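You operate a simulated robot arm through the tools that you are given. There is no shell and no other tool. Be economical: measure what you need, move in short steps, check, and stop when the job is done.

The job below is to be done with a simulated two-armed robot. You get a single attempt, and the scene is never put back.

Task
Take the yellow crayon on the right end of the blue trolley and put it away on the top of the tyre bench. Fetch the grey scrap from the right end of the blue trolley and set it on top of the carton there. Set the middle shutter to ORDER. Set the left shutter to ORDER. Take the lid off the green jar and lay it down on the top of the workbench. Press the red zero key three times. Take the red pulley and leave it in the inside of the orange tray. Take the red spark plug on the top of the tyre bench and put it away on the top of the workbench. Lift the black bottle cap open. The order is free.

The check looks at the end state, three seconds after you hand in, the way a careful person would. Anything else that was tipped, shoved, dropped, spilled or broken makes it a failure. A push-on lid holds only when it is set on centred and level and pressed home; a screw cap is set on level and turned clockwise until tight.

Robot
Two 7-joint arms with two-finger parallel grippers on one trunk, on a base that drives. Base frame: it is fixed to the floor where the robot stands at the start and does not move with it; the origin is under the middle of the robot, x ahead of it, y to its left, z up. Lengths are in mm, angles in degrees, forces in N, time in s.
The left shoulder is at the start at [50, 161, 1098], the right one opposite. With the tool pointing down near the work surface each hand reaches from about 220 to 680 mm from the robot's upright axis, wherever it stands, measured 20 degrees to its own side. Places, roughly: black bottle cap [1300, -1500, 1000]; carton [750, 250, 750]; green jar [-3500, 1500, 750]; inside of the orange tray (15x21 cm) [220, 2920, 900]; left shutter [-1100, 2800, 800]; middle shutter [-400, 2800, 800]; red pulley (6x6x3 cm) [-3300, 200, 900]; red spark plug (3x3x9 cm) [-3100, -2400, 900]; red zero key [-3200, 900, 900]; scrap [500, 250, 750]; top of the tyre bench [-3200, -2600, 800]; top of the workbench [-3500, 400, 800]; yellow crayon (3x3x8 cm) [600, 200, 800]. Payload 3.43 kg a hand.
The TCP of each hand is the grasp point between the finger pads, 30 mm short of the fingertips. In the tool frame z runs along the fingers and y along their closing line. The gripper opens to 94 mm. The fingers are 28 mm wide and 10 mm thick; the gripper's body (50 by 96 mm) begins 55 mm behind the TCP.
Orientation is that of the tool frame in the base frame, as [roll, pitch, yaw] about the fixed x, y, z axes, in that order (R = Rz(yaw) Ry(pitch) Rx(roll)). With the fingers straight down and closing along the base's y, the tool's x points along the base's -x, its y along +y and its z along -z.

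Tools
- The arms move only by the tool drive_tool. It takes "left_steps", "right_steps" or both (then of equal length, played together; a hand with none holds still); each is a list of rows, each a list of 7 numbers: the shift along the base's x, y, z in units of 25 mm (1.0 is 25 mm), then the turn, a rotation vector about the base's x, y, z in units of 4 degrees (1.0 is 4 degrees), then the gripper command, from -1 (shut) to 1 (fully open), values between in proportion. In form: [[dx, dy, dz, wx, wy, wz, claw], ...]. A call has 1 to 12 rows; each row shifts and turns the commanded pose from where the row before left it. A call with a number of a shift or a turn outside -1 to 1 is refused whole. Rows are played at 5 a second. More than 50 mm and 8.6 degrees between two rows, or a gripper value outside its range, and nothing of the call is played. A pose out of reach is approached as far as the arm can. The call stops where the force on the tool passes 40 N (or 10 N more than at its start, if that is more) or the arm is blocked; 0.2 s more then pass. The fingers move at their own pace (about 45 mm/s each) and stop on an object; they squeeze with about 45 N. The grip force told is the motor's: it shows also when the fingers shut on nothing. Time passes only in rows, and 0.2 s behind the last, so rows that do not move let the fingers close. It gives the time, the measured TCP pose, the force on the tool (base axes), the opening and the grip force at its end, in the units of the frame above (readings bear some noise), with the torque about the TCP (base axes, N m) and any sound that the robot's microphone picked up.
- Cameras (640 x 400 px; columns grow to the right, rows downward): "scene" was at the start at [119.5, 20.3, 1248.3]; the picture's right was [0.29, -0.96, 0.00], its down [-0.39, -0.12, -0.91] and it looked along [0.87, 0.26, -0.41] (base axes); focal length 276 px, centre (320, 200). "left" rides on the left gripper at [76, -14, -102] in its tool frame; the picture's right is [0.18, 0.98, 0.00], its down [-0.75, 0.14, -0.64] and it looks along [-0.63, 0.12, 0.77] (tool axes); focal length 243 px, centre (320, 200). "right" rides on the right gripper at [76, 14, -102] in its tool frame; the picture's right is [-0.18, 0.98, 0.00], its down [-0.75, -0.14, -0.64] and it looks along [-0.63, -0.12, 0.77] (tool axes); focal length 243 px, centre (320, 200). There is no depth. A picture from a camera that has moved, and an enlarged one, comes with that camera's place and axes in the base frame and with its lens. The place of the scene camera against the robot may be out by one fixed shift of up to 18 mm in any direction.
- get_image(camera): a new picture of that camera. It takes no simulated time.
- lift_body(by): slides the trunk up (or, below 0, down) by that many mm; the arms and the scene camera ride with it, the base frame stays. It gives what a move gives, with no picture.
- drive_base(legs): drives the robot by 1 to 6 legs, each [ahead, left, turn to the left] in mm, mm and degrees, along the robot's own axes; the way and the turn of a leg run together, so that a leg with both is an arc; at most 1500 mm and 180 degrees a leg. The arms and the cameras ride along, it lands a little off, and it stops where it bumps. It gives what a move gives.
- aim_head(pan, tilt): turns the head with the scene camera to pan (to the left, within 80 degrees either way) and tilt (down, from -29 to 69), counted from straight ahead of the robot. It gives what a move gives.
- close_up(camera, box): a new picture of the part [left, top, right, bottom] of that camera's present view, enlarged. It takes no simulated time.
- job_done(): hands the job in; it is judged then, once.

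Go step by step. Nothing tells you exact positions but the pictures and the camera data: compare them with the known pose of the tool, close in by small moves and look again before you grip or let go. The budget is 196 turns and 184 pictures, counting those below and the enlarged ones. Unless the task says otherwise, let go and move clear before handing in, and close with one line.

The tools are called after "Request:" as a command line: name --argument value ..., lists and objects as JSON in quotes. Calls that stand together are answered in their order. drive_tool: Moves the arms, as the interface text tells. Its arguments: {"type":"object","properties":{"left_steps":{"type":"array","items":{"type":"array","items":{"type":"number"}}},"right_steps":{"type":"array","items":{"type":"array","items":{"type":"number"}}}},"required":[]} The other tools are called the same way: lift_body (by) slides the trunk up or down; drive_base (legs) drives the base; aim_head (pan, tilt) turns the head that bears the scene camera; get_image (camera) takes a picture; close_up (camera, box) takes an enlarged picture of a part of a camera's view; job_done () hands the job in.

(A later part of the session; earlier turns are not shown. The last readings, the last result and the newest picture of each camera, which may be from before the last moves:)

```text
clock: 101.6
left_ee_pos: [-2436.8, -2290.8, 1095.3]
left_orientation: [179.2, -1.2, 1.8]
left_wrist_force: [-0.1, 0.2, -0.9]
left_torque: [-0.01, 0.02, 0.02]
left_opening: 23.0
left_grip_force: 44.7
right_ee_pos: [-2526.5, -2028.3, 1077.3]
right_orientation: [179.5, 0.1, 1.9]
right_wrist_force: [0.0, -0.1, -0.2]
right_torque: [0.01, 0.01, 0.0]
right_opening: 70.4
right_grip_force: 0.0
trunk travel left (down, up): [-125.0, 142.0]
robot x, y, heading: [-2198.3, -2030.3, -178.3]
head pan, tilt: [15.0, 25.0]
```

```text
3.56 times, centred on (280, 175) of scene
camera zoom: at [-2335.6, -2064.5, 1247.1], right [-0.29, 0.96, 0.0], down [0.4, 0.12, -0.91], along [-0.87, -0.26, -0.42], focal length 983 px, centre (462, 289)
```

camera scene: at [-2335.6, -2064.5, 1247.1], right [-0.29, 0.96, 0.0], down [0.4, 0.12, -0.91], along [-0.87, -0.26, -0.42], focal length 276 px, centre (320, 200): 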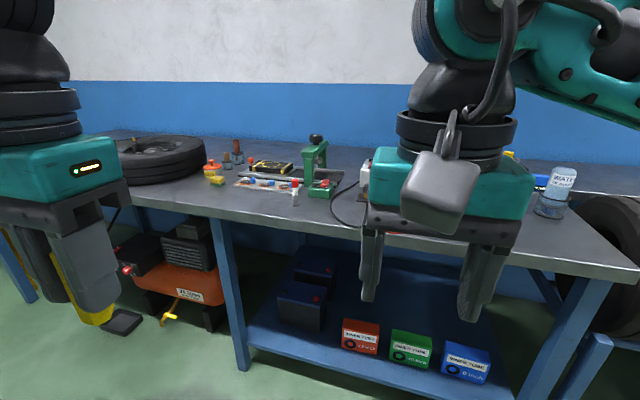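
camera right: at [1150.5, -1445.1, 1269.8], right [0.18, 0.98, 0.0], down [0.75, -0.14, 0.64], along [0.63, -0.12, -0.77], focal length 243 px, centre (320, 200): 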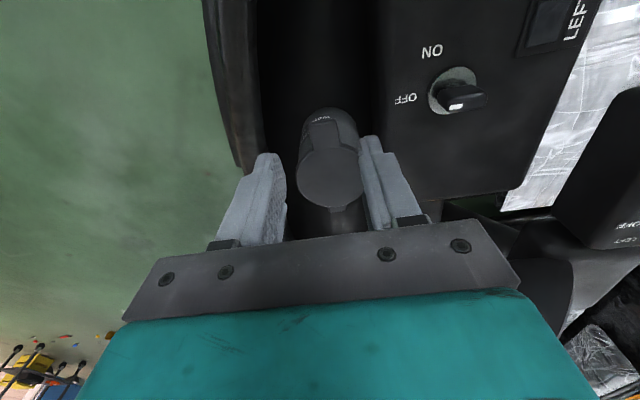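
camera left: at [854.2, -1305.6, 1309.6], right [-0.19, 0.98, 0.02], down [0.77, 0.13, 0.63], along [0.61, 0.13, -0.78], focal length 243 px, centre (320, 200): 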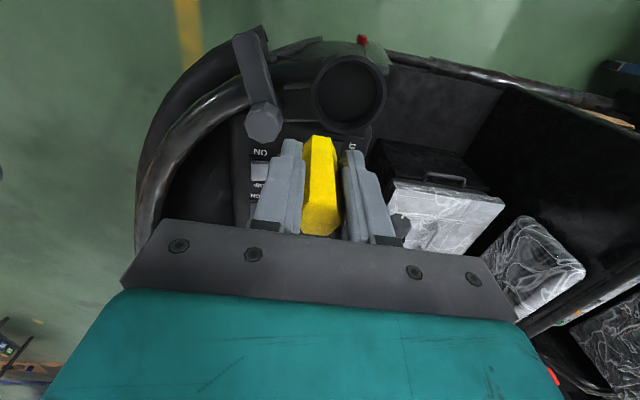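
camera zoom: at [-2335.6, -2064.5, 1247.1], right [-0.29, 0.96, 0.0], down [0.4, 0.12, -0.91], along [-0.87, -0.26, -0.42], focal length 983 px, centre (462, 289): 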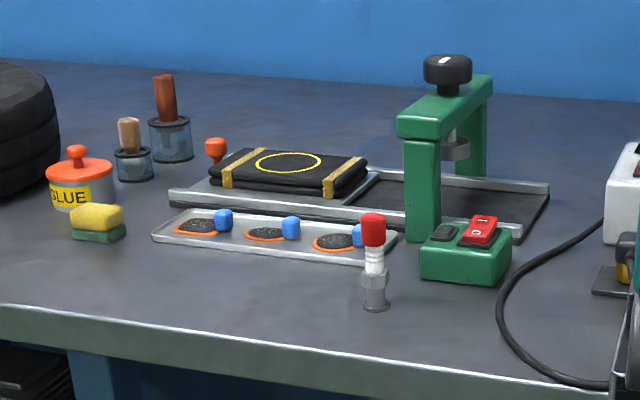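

Spark plug at about (-3085,-2370), bench top z≈855. Driving to about (-2560,-2410).

Request:
drive_base --legs '[[372, 368, -1.7]]'

Request:
aim_head --pan 5 --tilt 38

Request:
get_image --camera "scene"

Request:
get_image --camera "right"

Request:
get_image --camera "left"

```text
clock: 105.5
left_ee_pos: [-2813.1, -2660.4, 1095.5]
left_orientation: [179.2, -1.3, 0.1]
left_wrist_force: [-0.4, 0.1, -0.3]
left_torque: [0.02, -0.02, 0.0]
left_opening: 23.3
left_grip_force: 45.2
right_ee_pos: [-2894.4, -2397.0, 1077.8]
right_orientation: [179.6, 0.0, 0.3]
right_wrist_force: [-0.2, -0.2, -0.7]
right_torque: [0.01, 0.01, 0.0]
right_opening: 70.6
right_grip_force: 0.1
trunk travel left (down, up): [-125.0, 142.0]
robot x, y, heading: [-2569.6, -2407.2, 180.1]
head pan, tilt: [15.0, 25.0]
```

```text
clock: 106.2
left_ee_pos: [-2812.4, -2661.9, 1095.5]
left_orientation: [179.2, -1.2, 0.0]
left_wrist_force: [0.1, -0.4, -1.0]
left_torque: [-0.01, -0.05, 0.01]
left_opening: 23.4
left_grip_force: 45.0
right_ee_pos: [-2893.5, -2397.6, 1078.3]
right_orientation: [179.5, 0.0, 0.2]
right_wrist_force: [0.0, -0.1, -0.4]
right_torque: [0.02, 0.01, 0.0]
right_opening: 70.6
right_grip_force: 0.0
trunk travel left (down, up): [-125.0, 142.0]
robot x, y, heading: [-2564.1, -2409.8, 179.6]
head pan, tilt: [5.0, 38.0]
```

```text
120 pictures are left
camera scene: at [-2701.3, -2422.4, 1226.8], right [-0.09, 1.0, 0.0], down [0.61, 0.05, -0.79], along [-0.79, -0.07, -0.62], focal length 276 px, centre (320, 200)
```

scene: 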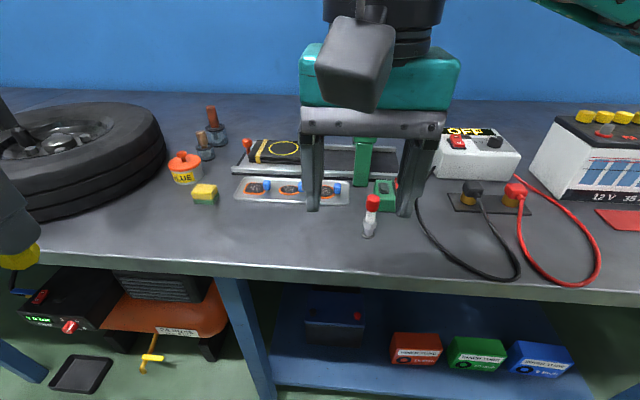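

```text
119 pictures are left
camera right: at [-2819.5, -2410.5, 1181.9], right [-0.18, -0.98, 0.01], down [-0.75, 0.14, 0.64], along [-0.63, 0.11, -0.77], focal length 243 px, centre (320, 200)
```

right: 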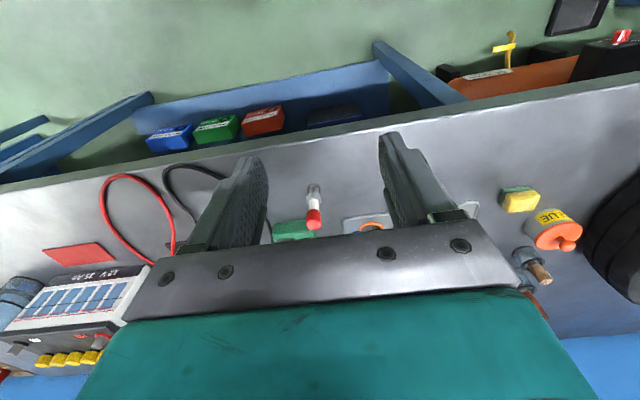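

```text
118 pictures are left
camera left: at [-2738.9, -2646.5, 1198.7], right [0.18, -0.98, 0.02], down [-0.77, -0.13, 0.63], along [-0.61, -0.13, -0.78], focal length 243 px, centre (320, 200)
```

left: 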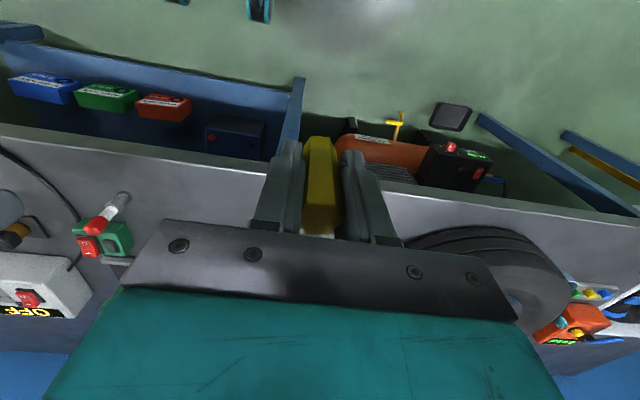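

Crayon goes to a free front spot near (-3055,-2540). Moving the left hand over it.

Request:
drive_tool --left_steps '[[-0.97, 0.49, 0, 0, 0, 0, -1], [-0.97, 0.49, 0, 0, 0, 0, -1], [-0.97, 0.49, 0, 0, 0, 0, -1], [-0.97, 0.49, 0, 0, 0, 0, -1], [-0.97, 0.49, 0, 0, 0, 0, -1], [-0.97, 0.49, -0.5, 0.2, 0.3, 0, -1], [-0.97, 0.49, -1, 0, 0, 0, -1], [-0.97, 0.49, -1, 0, 0, 0, -1], [-0.97, 0.49, -1, 0, 0, 0, -1], [-0.97, 0.49, -1, 0, 0, 0, -1]]'

Request:
get_image --camera "scene"

Request:
get_image --camera "left"

```text
clock: 108.4
left_ee_pos: [-3056.0, -2540.1, 979.8]
left_orientation: [179.8, 0.0, 0.0]
left_wrist_force: [-0.9, -0.4, -0.5]
left_torque: [-0.01, -0.01, -0.02]
left_opening: 23.4
left_grip_force: 45.2
right_ee_pos: [-2894.9, -2397.6, 1077.6]
right_orientation: [179.6, 0.0, 0.2]
right_wrist_force: [0.3, -0.8, 0.2]
right_torque: [0.0, -0.02, 0.0]
right_opening: 70.4
right_grip_force: 0.0
trunk travel left (down, up): [-125.0, 142.0]
robot x, y, heading: [-2566.7, -2412.6, 179.8]
head pan, tilt: [5.0, 38.0]
```

```text
117 pictures are left
camera scene: at [-2701.6, -2422.2, 1226.7], right [-0.09, 1.0, 0.0], down [0.61, 0.05, -0.79], along [-0.78, -0.07, -0.62], focal length 276 px, centre (320, 200)
```

scene: 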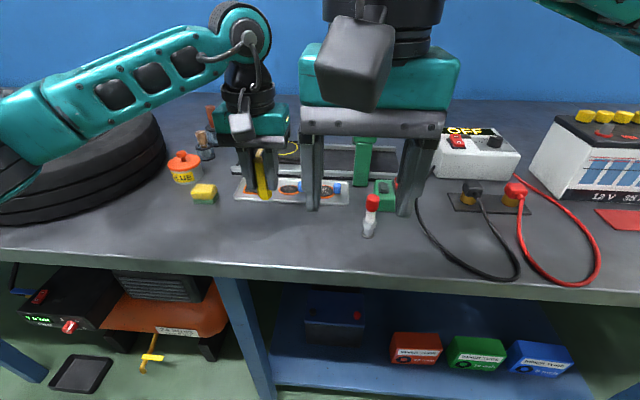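

```text
116 pictures are left
camera left: at [-2979.6, -2527.2, 1083.2], right [0.18, -0.98, 0.0], down [-0.75, -0.14, 0.64], along [-0.63, -0.12, -0.77], focal length 243 px, centre (320, 200)
```

left: 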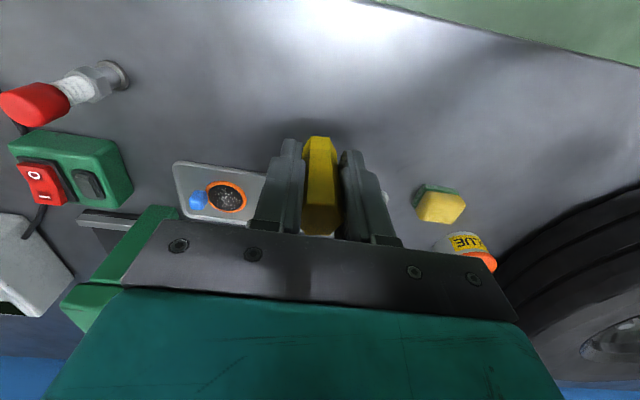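

Spot is free. Lowering the crayon until light contact.

Request:
drive_tool --left_steps '[[0, 0, -1, 0, 0, 0, -1], [0, 0, -1, 0, 0, 0, -1], [0, 0, -0.5, 0, 0, 0, -1], [0, 0, -0.3, 0, 0, 0, -1], [0, 0, 0, 0, 0, 0, -1]]'

Request:
close_up --camera "scene" --box '[200, 130, 320, 250]'

```text
clock: 109.6
left_ee_pos: [-3054.6, -2540.3, 913.4]
left_orientation: [180.0, -0.1, 0.0]
left_wrist_force: [-0.4, -0.5, -0.3]
left_torque: [0.03, -0.01, 0.05]
left_opening: 23.1
left_grip_force: 45.4
right_ee_pos: [-2894.0, -2397.1, 1077.6]
right_orientation: [179.4, -0.1, 0.3]
right_wrist_force: [0.0, 1.1, 0.0]
right_torque: [0.0, 0.0, 0.03]
right_opening: 70.5
right_grip_force: 0.0
trunk travel left (down, up): [-125.0, 142.0]
robot x, y, heading: [-2563.9, -2407.5, 180.0]
head pan, tilt: [5.0, 38.0]
```

```text
3.33 times, centred on (260, 190) of scene
camera zoom: at [-2701.3, -2422.3, 1226.7], right [-0.09, 1.0, 0.0], down [0.61, 0.05, -0.79], along [-0.79, -0.07, -0.62], focal length 921 px, centre (520, 233)
```

zoom: 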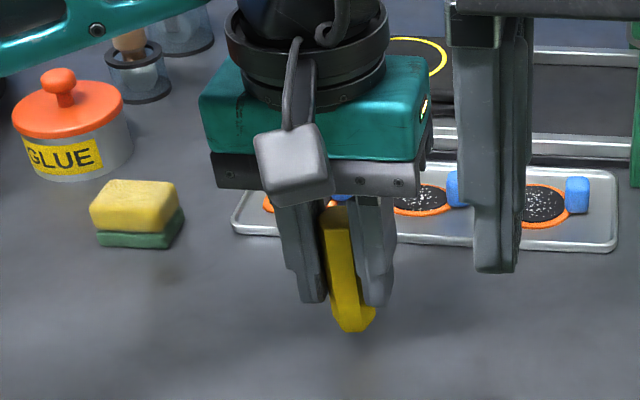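

Crayon hangs straight. Continuing down gently.

Request:
drive_tool --left_steps '[[0, 0, -0.25, 0, 0, 0, -1], [0, 0, -0.15, 0, 0, 0, -1], [0, 0, 0, 0, 0, 0, -1]]'

```text
clock: 110.4
left_ee_pos: [-3055.1, -2538.3, 902.5]
left_orientation: [179.9, 0.1, 0.0]
left_wrist_force: [-1.2, -0.6, 2.1]
left_torque: [-0.03, -0.01, -0.02]
left_opening: 23.3
left_grip_force: 45.0
right_ee_pos: [-2895.0, -2397.2, 1078.1]
right_orientation: [179.5, 0.0, 0.3]
right_wrist_force: [0.4, -0.2, -0.6]
right_torque: [-0.03, -0.01, -0.01]
right_opening: 70.3
right_grip_force: 0.1
trunk travel left (down, up): [-125.0, 142.0]
robot x, y, heading: [-2564.6, -2408.2, 180.1]
head pan, tilt: [5.0, 38.0]
```

Request:
drive_tool --left_steps '[[0, 0, -0.05, 0, 0, 0, -1], [0, 0, 0, 0, 0, 0, -0.4], [0, 0, 0, 0, 0, 0, 0], [0, 0, 0, 0, 0, 0, 0.2], [0, 0, 0, 0, 0, 0, 0.2]]'

Request:
close_up --camera "scene" --box '[200, 130, 320, 250]'

```text
clock: 111.6
left_ee_pos: [-3054.9, -2539.9, 901.8]
left_orientation: [-180.0, 0.0, 0.0]
left_wrist_force: [-1.0, -0.6, -0.4]
left_torque: [0.03, -0.01, 0.04]
left_opening: 56.2
left_grip_force: 0.1
right_ee_pos: [-2894.2, -2397.8, 1079.1]
right_orientation: [179.5, 0.0, 0.5]
right_wrist_force: [-0.5, -0.3, 0.1]
right_torque: [-0.05, 0.01, 0.04]
right_opening: 70.3
right_grip_force: 0.1
trunk travel left (down, up): [-125.0, 142.0]
robot x, y, heading: [-2566.9, -2409.8, 179.6]
head pan, tilt: [5.0, 38.0]
```

```text
3.33 times, centred on (260, 190) of scene
camera zoom: at [-2701.3, -2422.3, 1226.7], right [-0.09, 1.0, 0.0], down [0.61, 0.05, -0.79], along [-0.79, -0.07, -0.62], focal length 921 px, centre (520, 233)
```

zoom: 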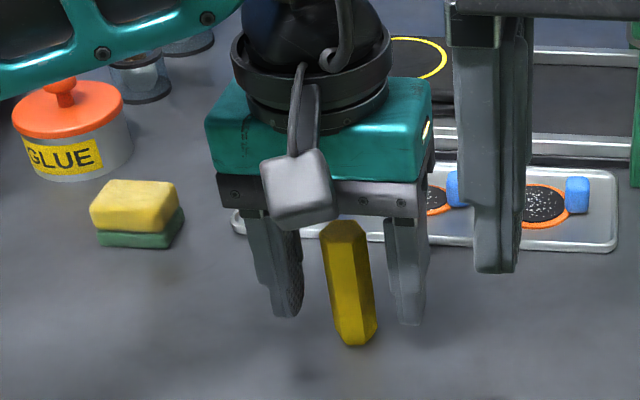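

Crayon stands. Raising the left hand and bringing the right above the spark plug.

Request:
drive_tool --left_steps '[[0, 0, 1, 0, 0, 0, 0.2], [0, 0, 1, 0, 0, 0, 0.2], [0, 0, 1, 0, 0, 0, 0.2], [0, 0, 1, 0, 0, 0, 0.2], [0, 0, 1, 0, 0, 0, 0.2], [0, 0, 1, 0, 0, 0, 0.2], [1, -0.5, 1, 0, 0, 0, 0.2], [1, -0.5, 0, 0, 0, 0, 0.2], [1, -0.5, 0, 0, 0, 0, 0.2], [1, -0.5, 0, 0, 0, 0, 0.2]]' --right_steps '[[-0.68, 0.15, -0.4, 0, 0, 0, 0.2], [-0.68, 0.15, -0.4, 0, 0, 0, 0.2], [-0.68, 0.15, -0.4, 0, 0, 0, 0.2], [-0.68, 0.15, -0.4, 0, 0, 0, 0.2], [-0.68, 0.15, -0.4, 0, 0, 0, 0.2], [-0.68, 0.15, -0.4, 0, 0, 0, 0.2], [-0.68, 0.15, 0, 0, 0, 0, 0.2], [-0.68, 0.15, 0, 0, 0, 0, 0.2], [-0.68, 0.15, 0, 0, 0, 0, 0.2], [-0.68, 0.15, 0, 0, 0, 0, 0.2]]'

Request:
get_image --camera "right"

Request:
get_image --camera "scene"

```text
clock: 113.8
left_ee_pos: [-2955.8, -2590.9, 1077.3]
left_orientation: [179.9, 0.0, 0.0]
left_wrist_force: [0.9, 0.5, -0.9]
left_torque: [0.02, 0.02, -0.01]
left_opening: 56.6
left_grip_force: 0.0
right_ee_pos: [-3062.8, -2359.0, 1018.3]
right_orientation: [179.4, 0.0, 0.2]
right_wrist_force: [-0.2, -0.1, 0.5]
right_torque: [0.03, 0.01, 0.02]
right_opening: 56.7
right_grip_force: 0.1
trunk travel left (down, up): [-125.0, 142.0]
robot x, y, heading: [-2566.8, -2412.0, 180.2]
head pan, tilt: [5.0, 38.0]
```

```text
113 pictures are left
camera right: at [-2989.3, -2372.0, 1121.5], right [-0.18, -0.98, 0.01], down [-0.75, 0.14, 0.64], along [-0.63, 0.11, -0.77], focal length 243 px, centre (320, 200)
```

right: 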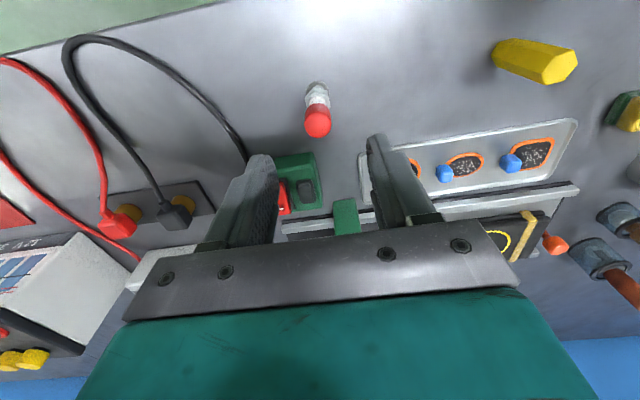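

```text
112 pictures are left
camera scene: at [-2701.1, -2422.5, 1226.7], right [-0.09, 1.0, 0.0], down [0.61, 0.05, -0.79], along [-0.79, -0.07, -0.62], focal length 276 px, centre (320, 200)
```

scene: 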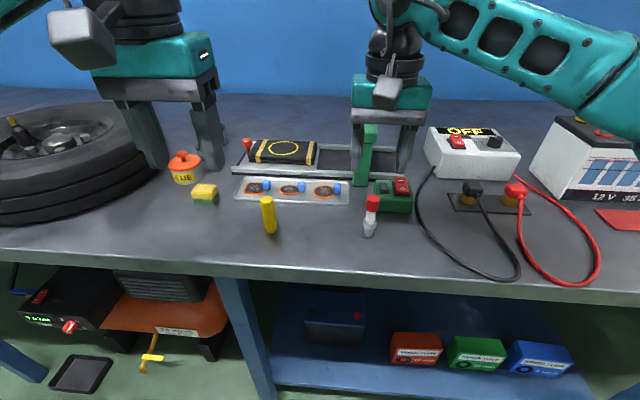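

Plug is right under the TCP. Descending and gripping.

Request:
drive_tool --right_steps '[[0, 0.05, -1, 0, 0, 0, 0.2], [0, 0.03, -1, 0, 0, 0, 0.2], [0, 0, -1, 0, 0, 0, 0.2], [0, 0, -1, 0, 0, 0, 0.2], [0, 0, -0.4, 0, 0, 0, 0.2], [0, 0, 0, 0, 0, 0, -0.3], [0, 0, 0, 0, 0, 0, -1], [0, 0, 0, 0, 0, 0, -1], [0, 0, 0, 0, 0, 0, -1]]'

Request:
get_image --camera "right"

Request:
close_up --camera "scene" --box '[320, 130, 440, 250]'

```text
clock: 115.8
left_ee_pos: [-2955.0, -2589.1, 1077.1]
left_orientation: [180.0, 0.0, 0.0]
left_wrist_force: [0.4, 0.0, -1.3]
left_torque: [-0.01, -0.01, -0.01]
left_opening: 56.4
left_grip_force: 0.0
right_ee_pos: [-3063.8, -2358.8, 909.8]
right_orientation: [179.5, 0.0, 0.1]
right_wrist_force: [0.6, 0.7, 0.0]
right_torque: [-0.02, 0.01, 0.03]
right_opening: 21.0
right_grip_force: 45.5
trunk travel left (down, up): [-125.0, 142.0]
robot x, y, heading: [-2565.6, -2410.5, 179.8]
head pan, tilt: [5.0, 38.0]
```

```text
111 pictures are left
camera right: at [-2989.2, -2370.1, 1012.5], right [-0.18, -0.98, 0.01], down [-0.75, 0.14, 0.64], along [-0.63, 0.11, -0.77], focal length 243 px, centre (320, 200)
```

right: 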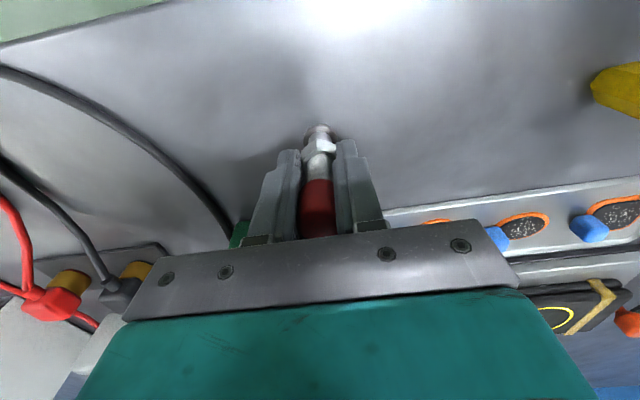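

```text
3.33 times, centred on (380, 190) of scene
camera zoom: at [-2701.3, -2422.3, 1226.7], right [-0.09, 1.0, 0.0], down [0.61, 0.05, -0.79], along [-0.79, -0.07, -0.62], focal length 921 px, centre (120, 233)
```

zoom: 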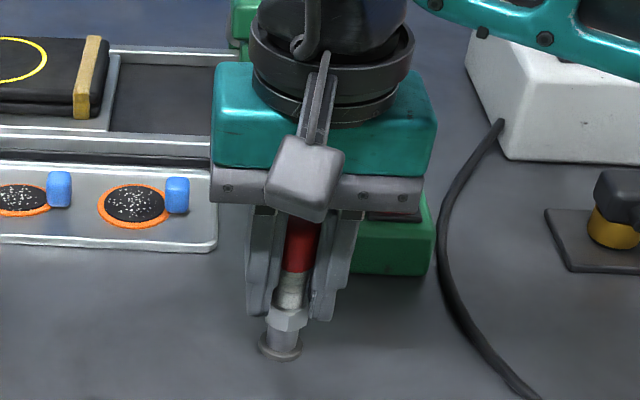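

Spark plug held (base ~62 mm below the TCP). Lift, back off and strafe to the workbench.

Request:
drive_tool --right_steps '[[0, 0, 1, 0, 0, 0, -1], [0, 0, 1, 0, 0, 0, -1], [0, 0, 1, 0, 0, 0, -1], [0, 0, 1, 0, 0, 0, -1], [0, 0, 1, 0, 0, 0, -1], [0, 0, 1, 0, 0, 0, -1], [1, 0, 1, 0, 0, 0, -1], [1, 0, 0, 0, 0, 0, -1], [1, 0, 0, 0, 0, 0, -1], [1, 0, 0, 0, 0, 0, -1]]'

Request:
get_image --camera "scene"

Request:
drive_base --legs '[[-600, 0, 0], [0, -1500, 0], [0, -1000, 0]]'

Request:
aim_head --pan 0 --tilt 20

Request:
get_image --camera "scene"

```text
clock: 118.0
left_ee_pos: [-2954.7, -2590.6, 1076.9]
left_orientation: [180.0, 0.0, 0.0]
left_wrist_force: [-0.1, 1.0, 0.8]
left_torque: [0.0, 0.0, 0.01]
left_opening: 56.5
left_grip_force: 0.1
right_ee_pos: [-2964.1, -2356.7, 1084.4]
right_orientation: [179.4, 0.1, 0.2]
right_wrist_force: [-0.7, -0.4, -1.1]
right_torque: [-0.01, -0.01, -0.02]
right_opening: 20.8
right_grip_force: 44.7
trunk travel left (down, up): [-125.0, 142.0]
robot x, y, heading: [-2566.6, -2408.8, 180.1]
head pan, tilt: [5.0, 38.0]
```

```text
109 pictures are left
camera scene: at [-2701.1, -2422.3, 1226.7], right [-0.09, 1.0, 0.0], down [0.61, 0.05, -0.79], along [-0.79, -0.07, -0.62], focal length 276 px, centre (320, 200)
```

scene: 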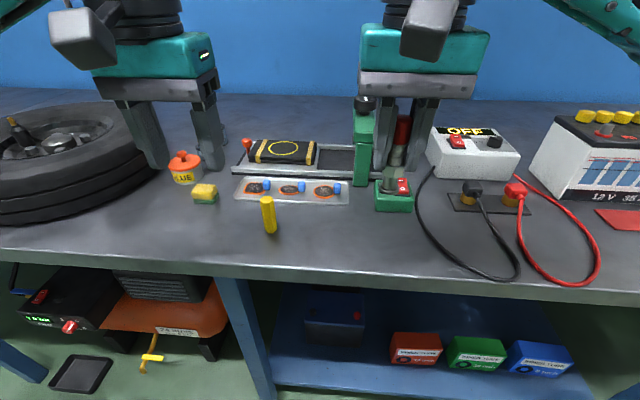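

```text
clock: 143.2
left_ee_pos: [-2314.0, -68.5, 1077.5]
left_orientation: [180.0, 0.0, -0.2]
left_wrist_force: [0.2, -0.2, -1.2]
left_torque: [-0.02, -0.01, -0.01]
left_opening: 56.4
left_grip_force: 0.0
right_ee_pos: [-2321.4, 163.8, 1084.0]
right_orientation: [179.6, 0.1, 0.2]
right_wrist_force: [-0.4, 0.6, 0.2]
right_torque: [-0.01, -0.01, 0.02]
right_opening: 20.7
right_grip_force: 44.7
trunk travel left (down, up): [-125.0, 142.0]
robot x, y, heading: [-1924.3, 114.0, 179.9]
head pan, tilt: [5.0, 38.0]
```

```text
clock: 144.0
left_ee_pos: [-2313.8, -71.2, 1077.8]
left_orientation: [-180.0, 0.1, 0.0]
left_wrist_force: [-0.2, 0.2, 0.5]
left_torque: [-0.01, 0.0, 0.04]
left_opening: 56.3
left_grip_force: 0.1
right_ee_pos: [-2321.7, 164.0, 1084.2]
right_orientation: [179.4, 0.0, 0.1]
right_wrist_force: [1.0, -0.1, -0.1]
right_torque: [-0.03, -0.02, 0.01]
right_opening: 21.0
right_grip_force: 45.4
trunk travel left (down, up): [-125.0, 142.0]
robot x, y, heading: [-1924.7, 111.6, 179.8]
head pan, tilt: [0.0, 20.0]
```

```text
108 pictures are left
camera scene: at [-2066.3, 105.1, 1255.1], right [0.0, 1.0, 0.0], down [0.34, 0.0, -0.94], along [-0.94, 0.0, -0.34], focal length 276 px, centre (320, 200)
```

scene: 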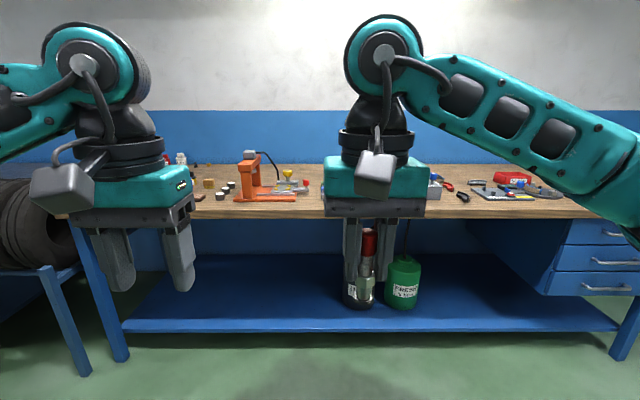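

The workbench is in front. Zooming across its top.

Request:
close_up --camera "scene" --box '[180, 130, 340, 230]'

Request:
close_up --camera "scene" --box '[410, 130, 590, 230]'

Request:
aim_head --pan -45 --tilt 20

Request:
get_image --camera "scene"

```text
4.00 times, centred on (260, 180) of scene
camera zoom: at [-2066.3, 105.1, 1255.1], right [0.0, 1.0, 0.0], down [0.34, 0.0, -0.94], along [-0.94, 0.0, -0.34], focal length 1106 px, centre (560, 280)
```

zoom: 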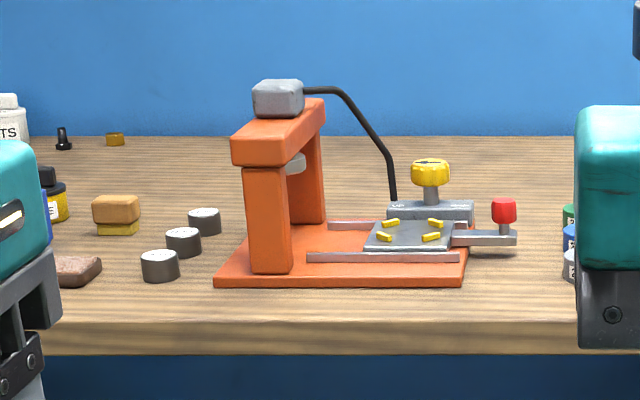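

```text
3.56 times, centred on (500, 180) of scene
camera zoom: at [-2066.3, 105.1, 1255.1], right [0.0, 1.0, 0.0], down [0.34, 0.0, -0.94], along [-0.94, 0.0, -0.34], focal length 983 px, centre (-320, 271)
```

zoom: 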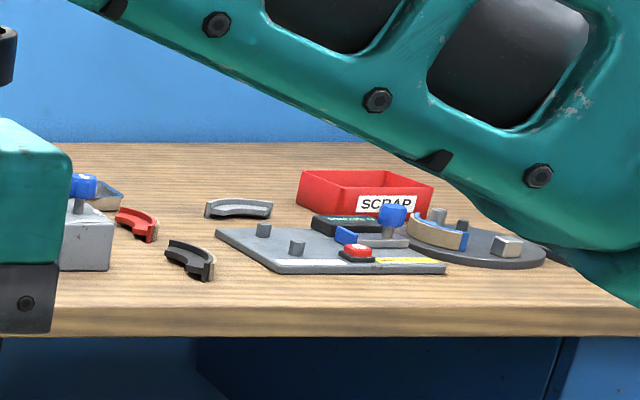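

```text
clock: 145.2
left_ee_pos: [-2314.3, -69.9, 1077.5]
left_orientation: [-180.0, 0.0, -0.1]
left_wrist_force: [-0.2, -0.2, 0.2]
left_torque: [-0.01, 0.02, -0.05]
left_opening: 56.5
left_grip_force: 0.1
right_ee_pos: [-2321.7, 163.1, 1084.5]
right_orientation: [179.5, 0.0, 0.2]
right_wrist_force: [0.3, -0.3, -0.4]
right_torque: [-0.01, 0.0, 0.02]
right_opening: 20.7
right_grip_force: 44.4
trunk travel left (down, up): [-125.0, 142.0]
robot x, y, heading: [-1923.5, 111.0, 180.0]
head pan, tilt: [-45.0, 20.0]
```

```text
105 pictures are left
camera scene: at [-2038.8, 170.8, 1255.1], right [0.71, 0.71, 0.0], down [0.24, -0.24, -0.94], along [-0.66, 0.67, -0.34], focal length 276 px, centre (320, 200)
```

scene: 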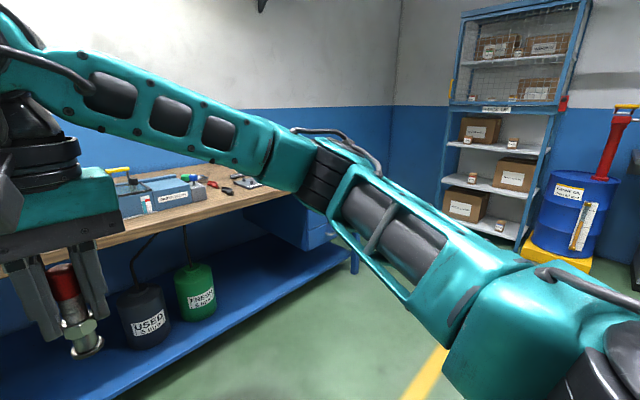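

Driving closer to see the workbench top from above.

Request:
drive_base --legs '[[600, -150, 0]]'

Request:
aim_head --pan 0 --tilt 32

Request:
get_image --camera "scene"

Request:
aim_head --pan -50 --tilt 25

Request:
get_image --camera "scene"

Request:
get_image --camera "right"

```text
clock: 148.6
left_ee_pos: [-2898.6, 78.9, 1076.7]
left_orientation: [-179.9, -0.1, 0.4]
left_wrist_force: [0.6, 0.5, 0.3]
left_torque: [0.02, -0.04, -0.01]
left_opening: 56.2
left_grip_force: 0.0
right_ee_pos: [-2907.4, 311.3, 1084.7]
right_orientation: [179.4, 0.0, 0.5]
right_wrist_force: [0.4, -1.1, -0.4]
right_torque: [0.01, 0.04, 0.01]
right_opening: 20.8
right_grip_force: 45.0
trunk travel left (down, up): [-125.0, 142.0]
robot x, y, heading: [-2510.5, 261.0, -179.6]
head pan, tilt: [-45.0, 20.0]
```

```text
clock: 149.7
left_ee_pos: [-2897.2, 79.7, 1076.9]
left_orientation: [180.0, 0.0, 0.3]
left_wrist_force: [0.2, 0.2, 0.0]
left_torque: [0.0, 0.0, -0.03]
left_opening: 56.5
left_grip_force: 0.0
right_ee_pos: [-2907.5, 311.8, 1083.5]
right_orientation: [179.5, 0.1, 0.6]
right_wrist_force: [-0.1, -0.1, -1.6]
right_torque: [0.0, -0.03, -0.01]
right_opening: 20.7
right_grip_force: 44.6
trunk travel left (down, up): [-125.0, 142.0]
robot x, y, heading: [-2508.9, 261.4, -179.7]
head pan, tilt: [0.0, 32.0]
```

```text
104 pictures are left
camera scene: at [-2648.5, 255.6, 1235.9], right [0.0, 1.0, 0.0], down [0.53, 0.0, -0.85], along [-0.85, 0.0, -0.53], focal length 276 px, centre (320, 200)
```

scene: 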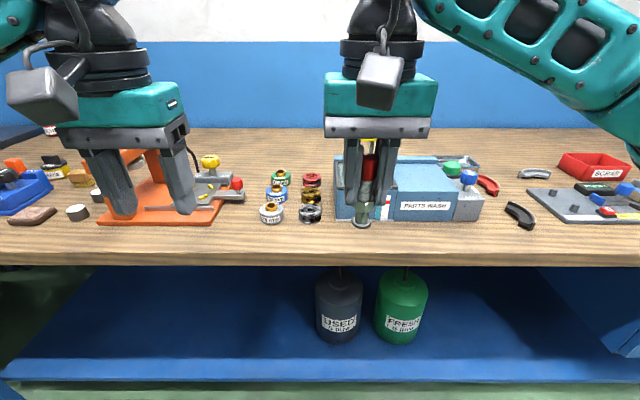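

```text
clock: 150.9
left_ee_pos: [-2898.7, 79.0, 1077.0]
left_orientation: [180.0, 0.1, 0.1]
left_wrist_force: [-0.6, 1.1, 0.1]
left_torque: [-0.01, 0.0, -0.01]
left_opening: 56.7
left_grip_force: 0.0
right_ee_pos: [-2907.5, 312.8, 1085.6]
right_orientation: [179.5, 0.0, 0.6]
right_wrist_force: [-0.2, 0.2, -1.1]
right_torque: [-0.02, 0.01, 0.0]
right_opening: 20.8
right_grip_force: 45.0
trunk travel left (down, up): [-125.0, 142.0]
robot x, y, heading: [-2510.5, 260.6, -180.0]
head pan, tilt: [-50.0, 25.0]
```

```text
103 pictures are left
camera scene: at [-2618.5, 326.2, 1247.0], right [0.76, 0.65, 0.0], down [0.27, -0.32, -0.91], along [-0.59, 0.69, -0.42], focal length 276 px, centre (320, 200)
```

scene: 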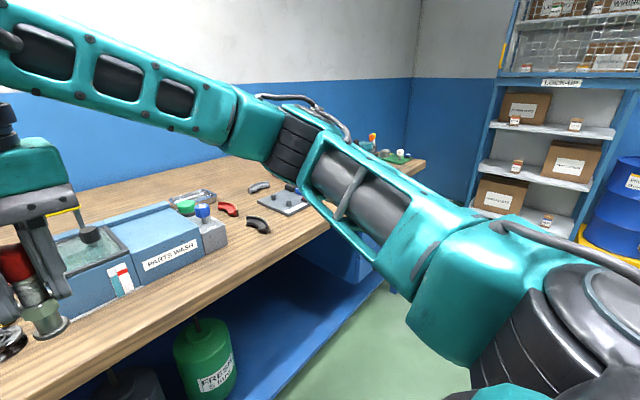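

```text
102 pictures are left
camera right: at [-2832.7, 299.5, 1187.5], right [-0.17, -0.98, 0.01], down [-0.75, 0.14, 0.64], along [-0.63, 0.1, -0.77], focal length 243 px, centre (320, 200)
```

right: 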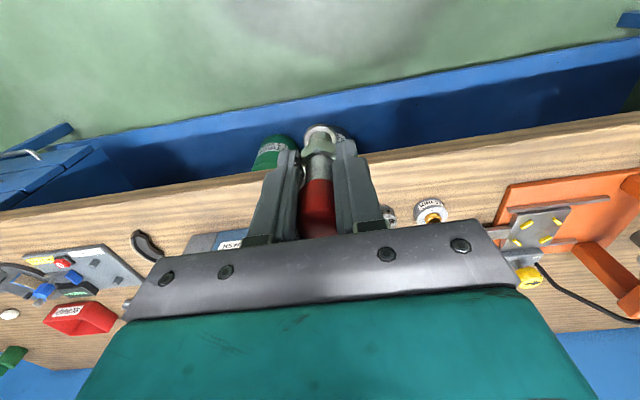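

Request:
aim_head --pan 0 --tilt 32

Request:
close_up --camera "scene" --box '[240, 140, 400, 240]'

Request:
close_up --camera "scene" --box '[500, 140, 640, 240]'

```text
clock: 152.1
left_ee_pos: [-2898.7, 78.4, 1077.7]
left_orientation: [-180.0, -0.1, 0.3]
left_wrist_force: [0.2, 0.2, 0.6]
left_torque: [0.02, 0.0, -0.01]
left_opening: 56.7
left_grip_force: 0.0
right_ee_pos: [-2907.5, 312.5, 1084.5]
right_orientation: [179.5, 0.2, 0.5]
right_wrist_force: [0.0, -0.2, -0.2]
right_torque: [0.0, -0.01, 0.01]
right_opening: 21.0
right_grip_force: 44.9
trunk travel left (down, up): [-125.0, 142.0]
robot x, y, heading: [-2508.0, 262.9, -179.9]
head pan, tilt: [0.0, 32.0]
```

```text
4.00 times, centred on (320, 190) of scene
camera zoom: at [-2648.5, 255.6, 1235.9], right [0.0, 1.0, 0.0], down [0.53, 0.0, -0.85], along [-0.85, 0.0, -0.53], focal length 1106 px, centre (320, 240)
```

zoom: 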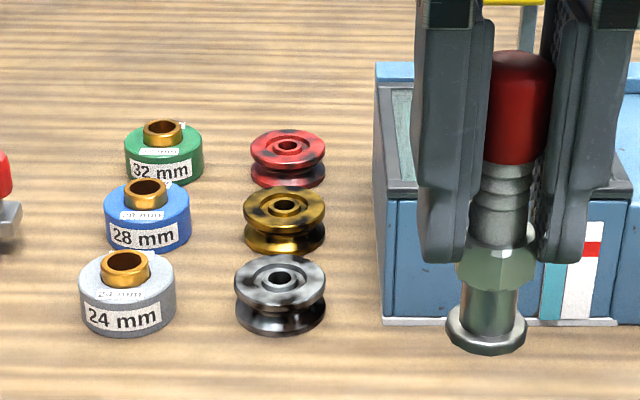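

```text
4.00 times, centred on (570, 190) of scene
camera zoom: at [-2648.5, 255.6, 1235.9], right [0.0, 1.0, 0.0], down [0.53, 0.0, -0.85], along [-0.85, 0.0, -0.53], focal length 1106 px, centre (-680, 240)
```

zoom: 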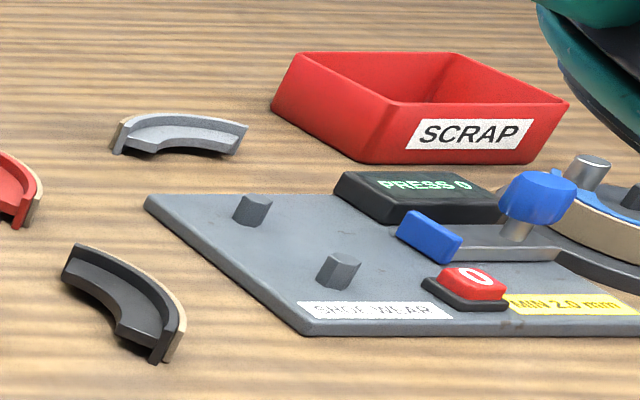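

Red pulley at roughly (-3330,233); the key plate with red "0" at about (-3190,935). I'll first put the plug down on bare wood near (-3120,640), so I strafe right.

Request:
drive_base --legs '[[60, -470, 0]]'

Request:
aim_head --pan 0 --tilt 38

Request:
get_image --camera "scene"

Request:
get_image --camera "right"

Request:
get_image --camera "left"

```text
clock: 156.7
left_ee_pos: [-2960.9, 546.8, 1076.8]
left_orientation: [-180.0, 0.0, 0.4]
left_wrist_force: [0.8, 0.4, 0.4]
left_torque: [-0.02, 0.0, 0.01]
left_opening: 56.3
left_grip_force: 0.0
right_ee_pos: [-2970.5, 778.4, 1084.2]
right_orientation: [179.6, 0.1, 0.8]
right_wrist_force: [-0.8, 0.1, -0.9]
right_torque: [-0.04, 0.0, -0.03]
right_opening: 20.8
right_grip_force: 44.9
trunk travel left (down, up): [-125.0, 142.0]
robot x, y, heading: [-2570.2, 729.9, -179.8]
head pan, tilt: [0.0, 32.0]
```

```text
clock: 157.4
left_ee_pos: [-2959.9, 545.6, 1077.7]
left_orientation: [-180.0, 0.0, 0.4]
left_wrist_force: [0.1, -0.5, 0.6]
left_torque: [0.01, 0.0, 0.0]
left_opening: 56.6
left_grip_force: 0.0
right_ee_pos: [-2970.5, 780.8, 1083.8]
right_orientation: [179.5, 0.2, 0.7]
right_wrist_force: [-0.3, 0.2, -1.0]
right_torque: [0.02, -0.02, 0.03]
right_opening: 21.1
right_grip_force: 44.7
trunk travel left (down, up): [-125.0, 142.0]
robot x, y, heading: [-2571.5, 734.7, -179.8]
head pan, tilt: [0.0, 38.0]
```

```text
99 pictures are left
camera scene: at [-2707.5, 723.8, 1226.7], right [-0.01, 1.0, 0.0], down [0.62, 0.0, -0.79], along [-0.79, -0.01, -0.62], focal length 276 px, centre (320, 200)
```

scene: 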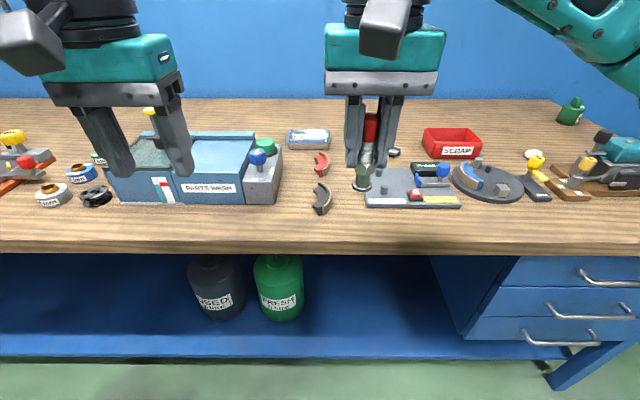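

```text
98 pictures are left
camera right: at [-2895.1, 767.2, 1187.5], right [-0.17, -0.99, 0.01], down [-0.75, 0.14, 0.64], along [-0.63, 0.1, -0.77], focal length 243 px, centre (320, 200)
```

right: 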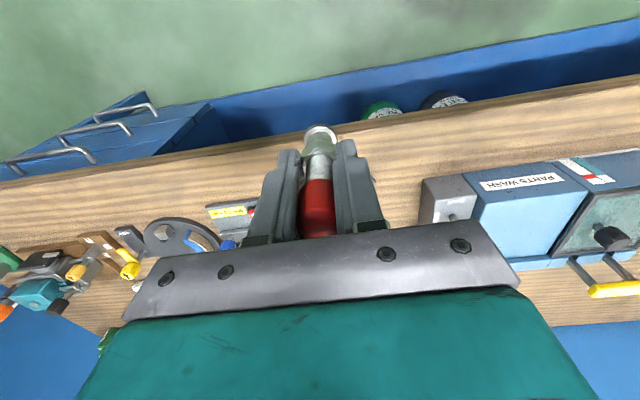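

```text
97 pictures are left
camera left: at [-2884.1, 559.8, 1180.1], right [0.19, -0.98, 0.0], down [-0.75, -0.15, 0.64], along [-0.63, -0.12, -0.77], focal length 243 px, centre (320, 200)
```

left: 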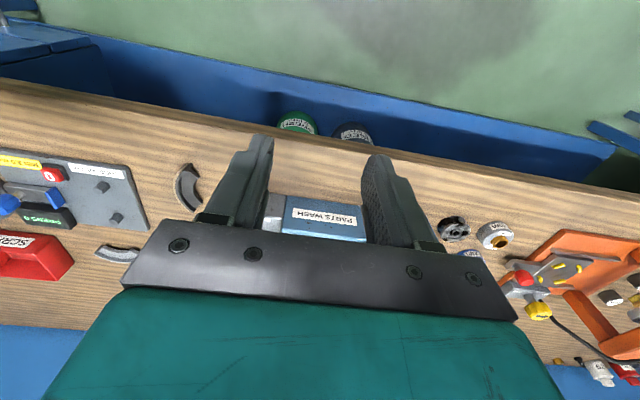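

Free spot between pump block and black shoe: about (-3100,670). Moving there with the right hand, left moving aside.

Request:
drive_tool --right_steps '[[-0.87, -0.73, 0, 0, 0, 0, -1], [-0.87, -0.73, 0, 0, 0, 0, -1], [-0.87, -0.73, 0, 0, 0, 0, -1], [-0.87, -0.73, 0, 0, 0, 0, -1], [-0.87, -0.73, 0, 0, 0, 0, -1], [-0.87, -0.73, 0, 0, 0, 0, -1], [0, 0, -1, 0, 0, 0, -1], [0, 0, -1, 0, 0, 0, -1], [0, 0, -1, 0, 0, 0, -1], [0, 0, -1, 0, 0, 0, -1], [0, 0, -1, 0, 0, 0, -1]]' --left_steps '[[0, -0.8, 0, 0, 0, 0, 0.2], [0, -0.8, 0, 0, 0, 0, 0.2], [0, -0.8, 0, 0, 0, 0, 0.2], [0, -0.8, 0, 0, 0, 0, 0.2], [0, -0.8, 0, 0, 0, 0, 0.2], [0, -0.8, 0, 0, 0, 0, 0.2], [0, 0, 0, 0, 0, 0, 0.2], [0, 0, 0, 0, 0, 0, 0.2], [0, 0, 0, 0, 0, 0, 0.2], [0, 0, 0, 0, 0, 0, 0.2], [0, 0, 0, 0, 0, 0, 0.2]]'

Request:
get_image --camera "right"

Request:
get_image --camera "scene"

```text
clock: 159.8
left_ee_pos: [-2959.6, 425.2, 1076.1]
left_orientation: [179.9, 0.0, 0.4]
left_wrist_force: [0.2, 1.1, -0.4]
left_torque: [0.01, -0.01, 0.0]
left_opening: 56.4
left_grip_force: 0.0
right_ee_pos: [-3102.4, 669.1, 958.1]
right_orientation: [179.5, 0.1, 0.9]
right_wrist_force: [-0.1, -0.3, -0.8]
right_torque: [0.0, 0.04, -0.02]
right_opening: 20.8
right_grip_force: 44.9
trunk travel left (down, up): [-125.0, 142.0]
robot x, y, heading: [-2571.4, 728.7, -179.6]
head pan, tilt: [0.0, 38.0]
```

```text
96 pictures are left
camera right: at [-3027.1, 657.0, 1061.1], right [-0.17, -0.99, 0.01], down [-0.75, 0.14, 0.64], along [-0.63, 0.1, -0.77], focal length 243 px, centre (320, 200)
```

right: 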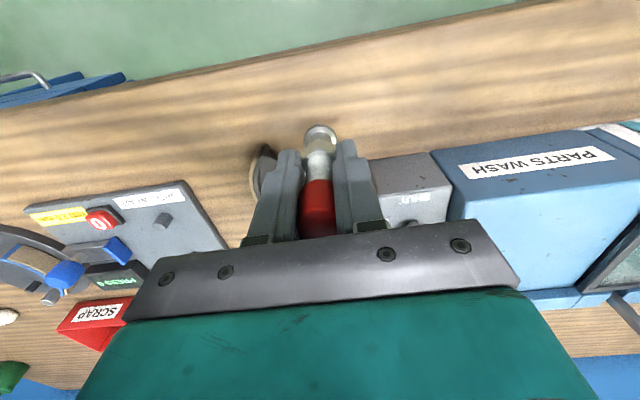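

```text
95 pictures are left
camera scene: at [-2707.7, 723.8, 1226.7], right [-0.01, 1.0, 0.0], down [0.62, 0.0, -0.79], along [-0.79, -0.01, -0.62], focal length 276 px, centre (320, 200)
```

scene: 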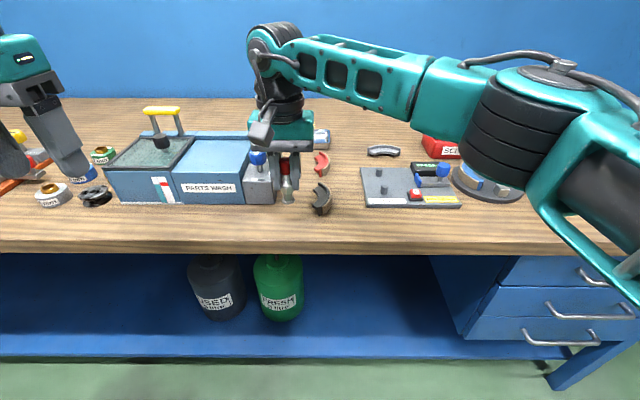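

Clear around. Lowering gently.

Request:
drive_tool --right_steps '[[0, 0, -1, 0, 0, 0, -1], [0, 0, -0.5, 0, 0, 0, -1], [0, 0, -0.15, 0, 0, 0, -1], [0, 0, 0, 0, 0, 0, -1]]'

Request:
close_up --camera "scene" --box '[240, 120, 360, 240]'

```text
clock: 160.8
left_ee_pos: [-2959.5, 425.4, 1076.6]
left_orientation: [179.9, 0.0, 0.5]
left_wrist_force: [-0.2, 0.9, 0.6]
left_torque: [-0.02, 0.02, 0.01]
left_opening: 56.3
left_grip_force: 0.1
right_ee_pos: [-3100.5, 669.8, 918.1]
right_orientation: [179.5, 0.1, 0.8]
right_wrist_force: [0.0, -0.5, -0.8]
right_torque: [-0.02, -0.01, 0.01]
right_opening: 20.8
right_grip_force: 44.6
trunk travel left (down, up): [-125.0, 142.0]
robot x, y, heading: [-2573.6, 732.5, -179.7]
head pan, tilt: [0.0, 38.0]
```

```text
3.33 times, centred on (300, 180) of scene
camera zoom: at [-2707.6, 723.8, 1226.7], right [-0.01, 1.0, 0.0], down [0.62, 0.0, -0.79], along [-0.79, -0.01, -0.62], focal length 921 px, centre (387, 267)
```

zoom: 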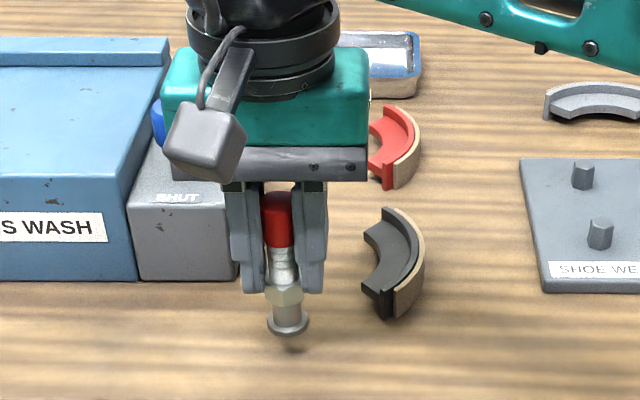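

Request:
drive_tool --right_steps '[[0, 0, -0.2, 0, 0, 0, -1], [0, 0, -0.15, 0, 0, 0, -1], [0, 0, 0, 0, 0, 0, -1]]'

Request:
close_up --camera "scene" --box '[270, 170, 330, 230]'

```text
clock: 161.6
left_ee_pos: [-2958.8, 426.5, 1075.9]
left_orientation: [179.9, 0.0, 0.6]
left_wrist_force: [0.7, -1.2, 0.5]
left_torque: [0.0, -0.05, -0.02]
left_opening: 56.1
left_grip_force: 0.0
right_ee_pos: [-3101.3, 669.1, 907.9]
right_orientation: [179.5, 0.2, 0.9]
right_wrist_force: [1.1, -0.3, 0.1]
right_torque: [0.04, 0.03, 0.01]
right_opening: 21.0
right_grip_force: 44.2
trunk travel left (down, up): [-125.0, 142.0]
robot x, y, heading: [-2573.7, 730.3, -179.8]
head pan, tilt: [0.0, 38.0]
```

```text
6.67 times, centred on (300, 200) of scene
camera zoom: at [-2707.6, 723.8, 1226.7], right [-0.01, 1.0, 0.0], down [0.62, 0.0, -0.79], along [-0.79, -0.01, -0.62], focal length 1842 px, centre (453, 200)
```

zoom: 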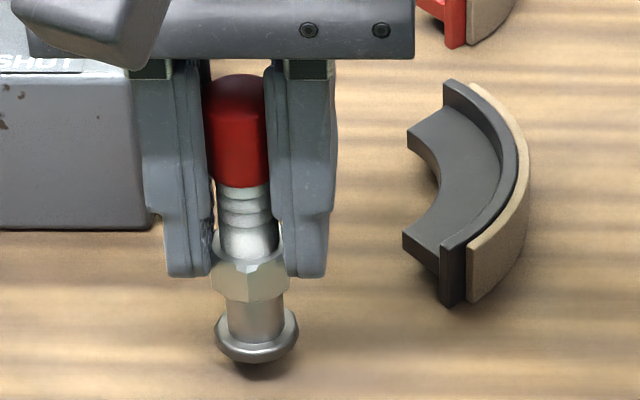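

Request:
drive_tool --right_steps '[[0, 0, -0.12, 0, 0, 0, -1], [0, 0, -0.1, 0, 0, 0, -1], [0, 0, 0, 0, 0, 0, -1]]'

Request:
close_up --camera "scene" --box '[270, 170, 330, 230]'

```text
clock: 162.4
left_ee_pos: [-2959.2, 425.6, 1075.8]
left_orientation: [180.0, 0.0, 0.5]
left_wrist_force: [-0.2, 0.4, 0.8]
left_torque: [-0.02, -0.03, 0.0]
left_opening: 56.2
left_grip_force: 0.0
right_ee_pos: [-3100.2, 669.8, 903.0]
right_orientation: [179.4, 0.0, 0.7]
right_wrist_force: [-0.4, -0.3, -1.6]
right_torque: [0.0, 0.01, 0.0]
right_opening: 21.2
right_grip_force: 44.5
trunk travel left (down, up): [-125.0, 142.0]
robot x, y, heading: [-2573.8, 732.3, -179.7]
head pan, tilt: [0.0, 38.0]
```

```text
6.67 times, centred on (300, 200) of scene
camera zoom: at [-2707.6, 723.8, 1226.7], right [-0.01, 1.0, 0.0], down [0.62, 0.0, -0.79], along [-0.79, -0.01, -0.62], focal length 1842 px, centre (453, 200)
```

zoom: 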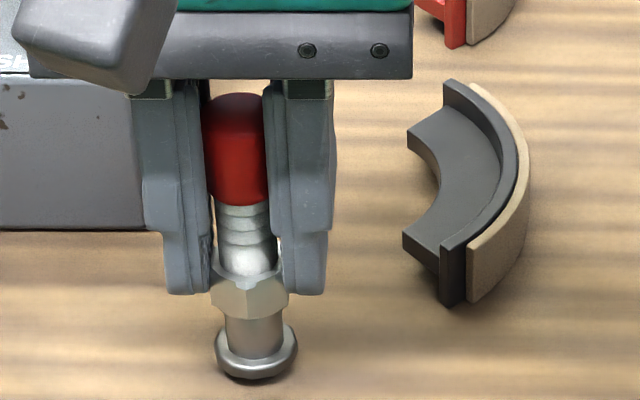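

Request:
drive_tool --right_steps '[[0, 0, -0.08, 0, 0, 0, -1], [0, 0, 0, 0, 0, 0, -1]]'

Request:
drive_tool --right_steps '[[0, 0, -0.08, 0, 0, 0, -1], [0, 0, 0, 0, 0, 0, -1]]'

Request:
close_up --camera "scene" --box '[270, 170, 330, 230]'

```text
clock: 163.0
left_ee_pos: [-2959.8, 425.0, 1077.0]
left_orientation: [-180.0, 0.0, 0.6]
left_wrist_force: [0.4, 0.7, -0.4]
left_torque: [0.02, -0.02, 0.01]
left_opening: 56.2
left_grip_force: 0.1
right_ee_pos: [-3099.7, 669.9, 901.9]
right_orientation: [179.5, 0.0, 0.8]
right_wrist_force: [-0.1, 0.2, -0.8]
right_torque: [0.0, 0.01, 0.01]
right_opening: 20.8
right_grip_force: 44.9
trunk travel left (down, up): [-125.0, 142.0]
robot x, y, heading: [-2570.0, 734.1, -179.2]
head pan, tilt: [0.0, 38.0]
```

```text
clock: 163.6
left_ee_pos: [-2960.0, 425.4, 1076.4]
left_orientation: [-180.0, -0.1, 0.5]
left_wrist_force: [0.3, -0.3, 0.1]
left_torque: [0.03, -0.04, -0.01]
left_opening: 56.3
left_grip_force: 0.0
right_ee_pos: [-3101.2, 670.5, 900.1]
right_orientation: [179.5, 0.0, 0.7]
right_wrist_force: [-0.1, -0.3, -0.7]
right_torque: [-0.01, 0.02, 0.03]
right_opening: 20.8
right_grip_force: 44.9
trunk travel left (down, up): [-125.0, 142.0]
robot x, y, heading: [-2570.2, 730.9, -179.4]
head pan, tilt: [0.0, 38.0]
```

```text
6.67 times, centred on (300, 200) of scene
camera zoom: at [-2707.6, 723.8, 1226.7], right [-0.01, 1.0, 0.0], down [0.62, 0.0, -0.79], along [-0.79, -0.01, -0.62], focal length 1842 px, centre (453, 200)
```

zoom: 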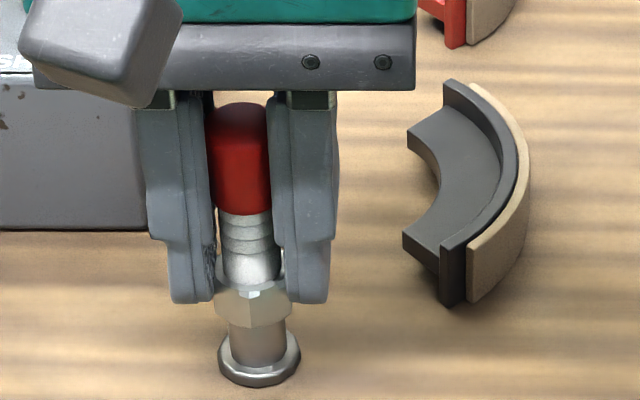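

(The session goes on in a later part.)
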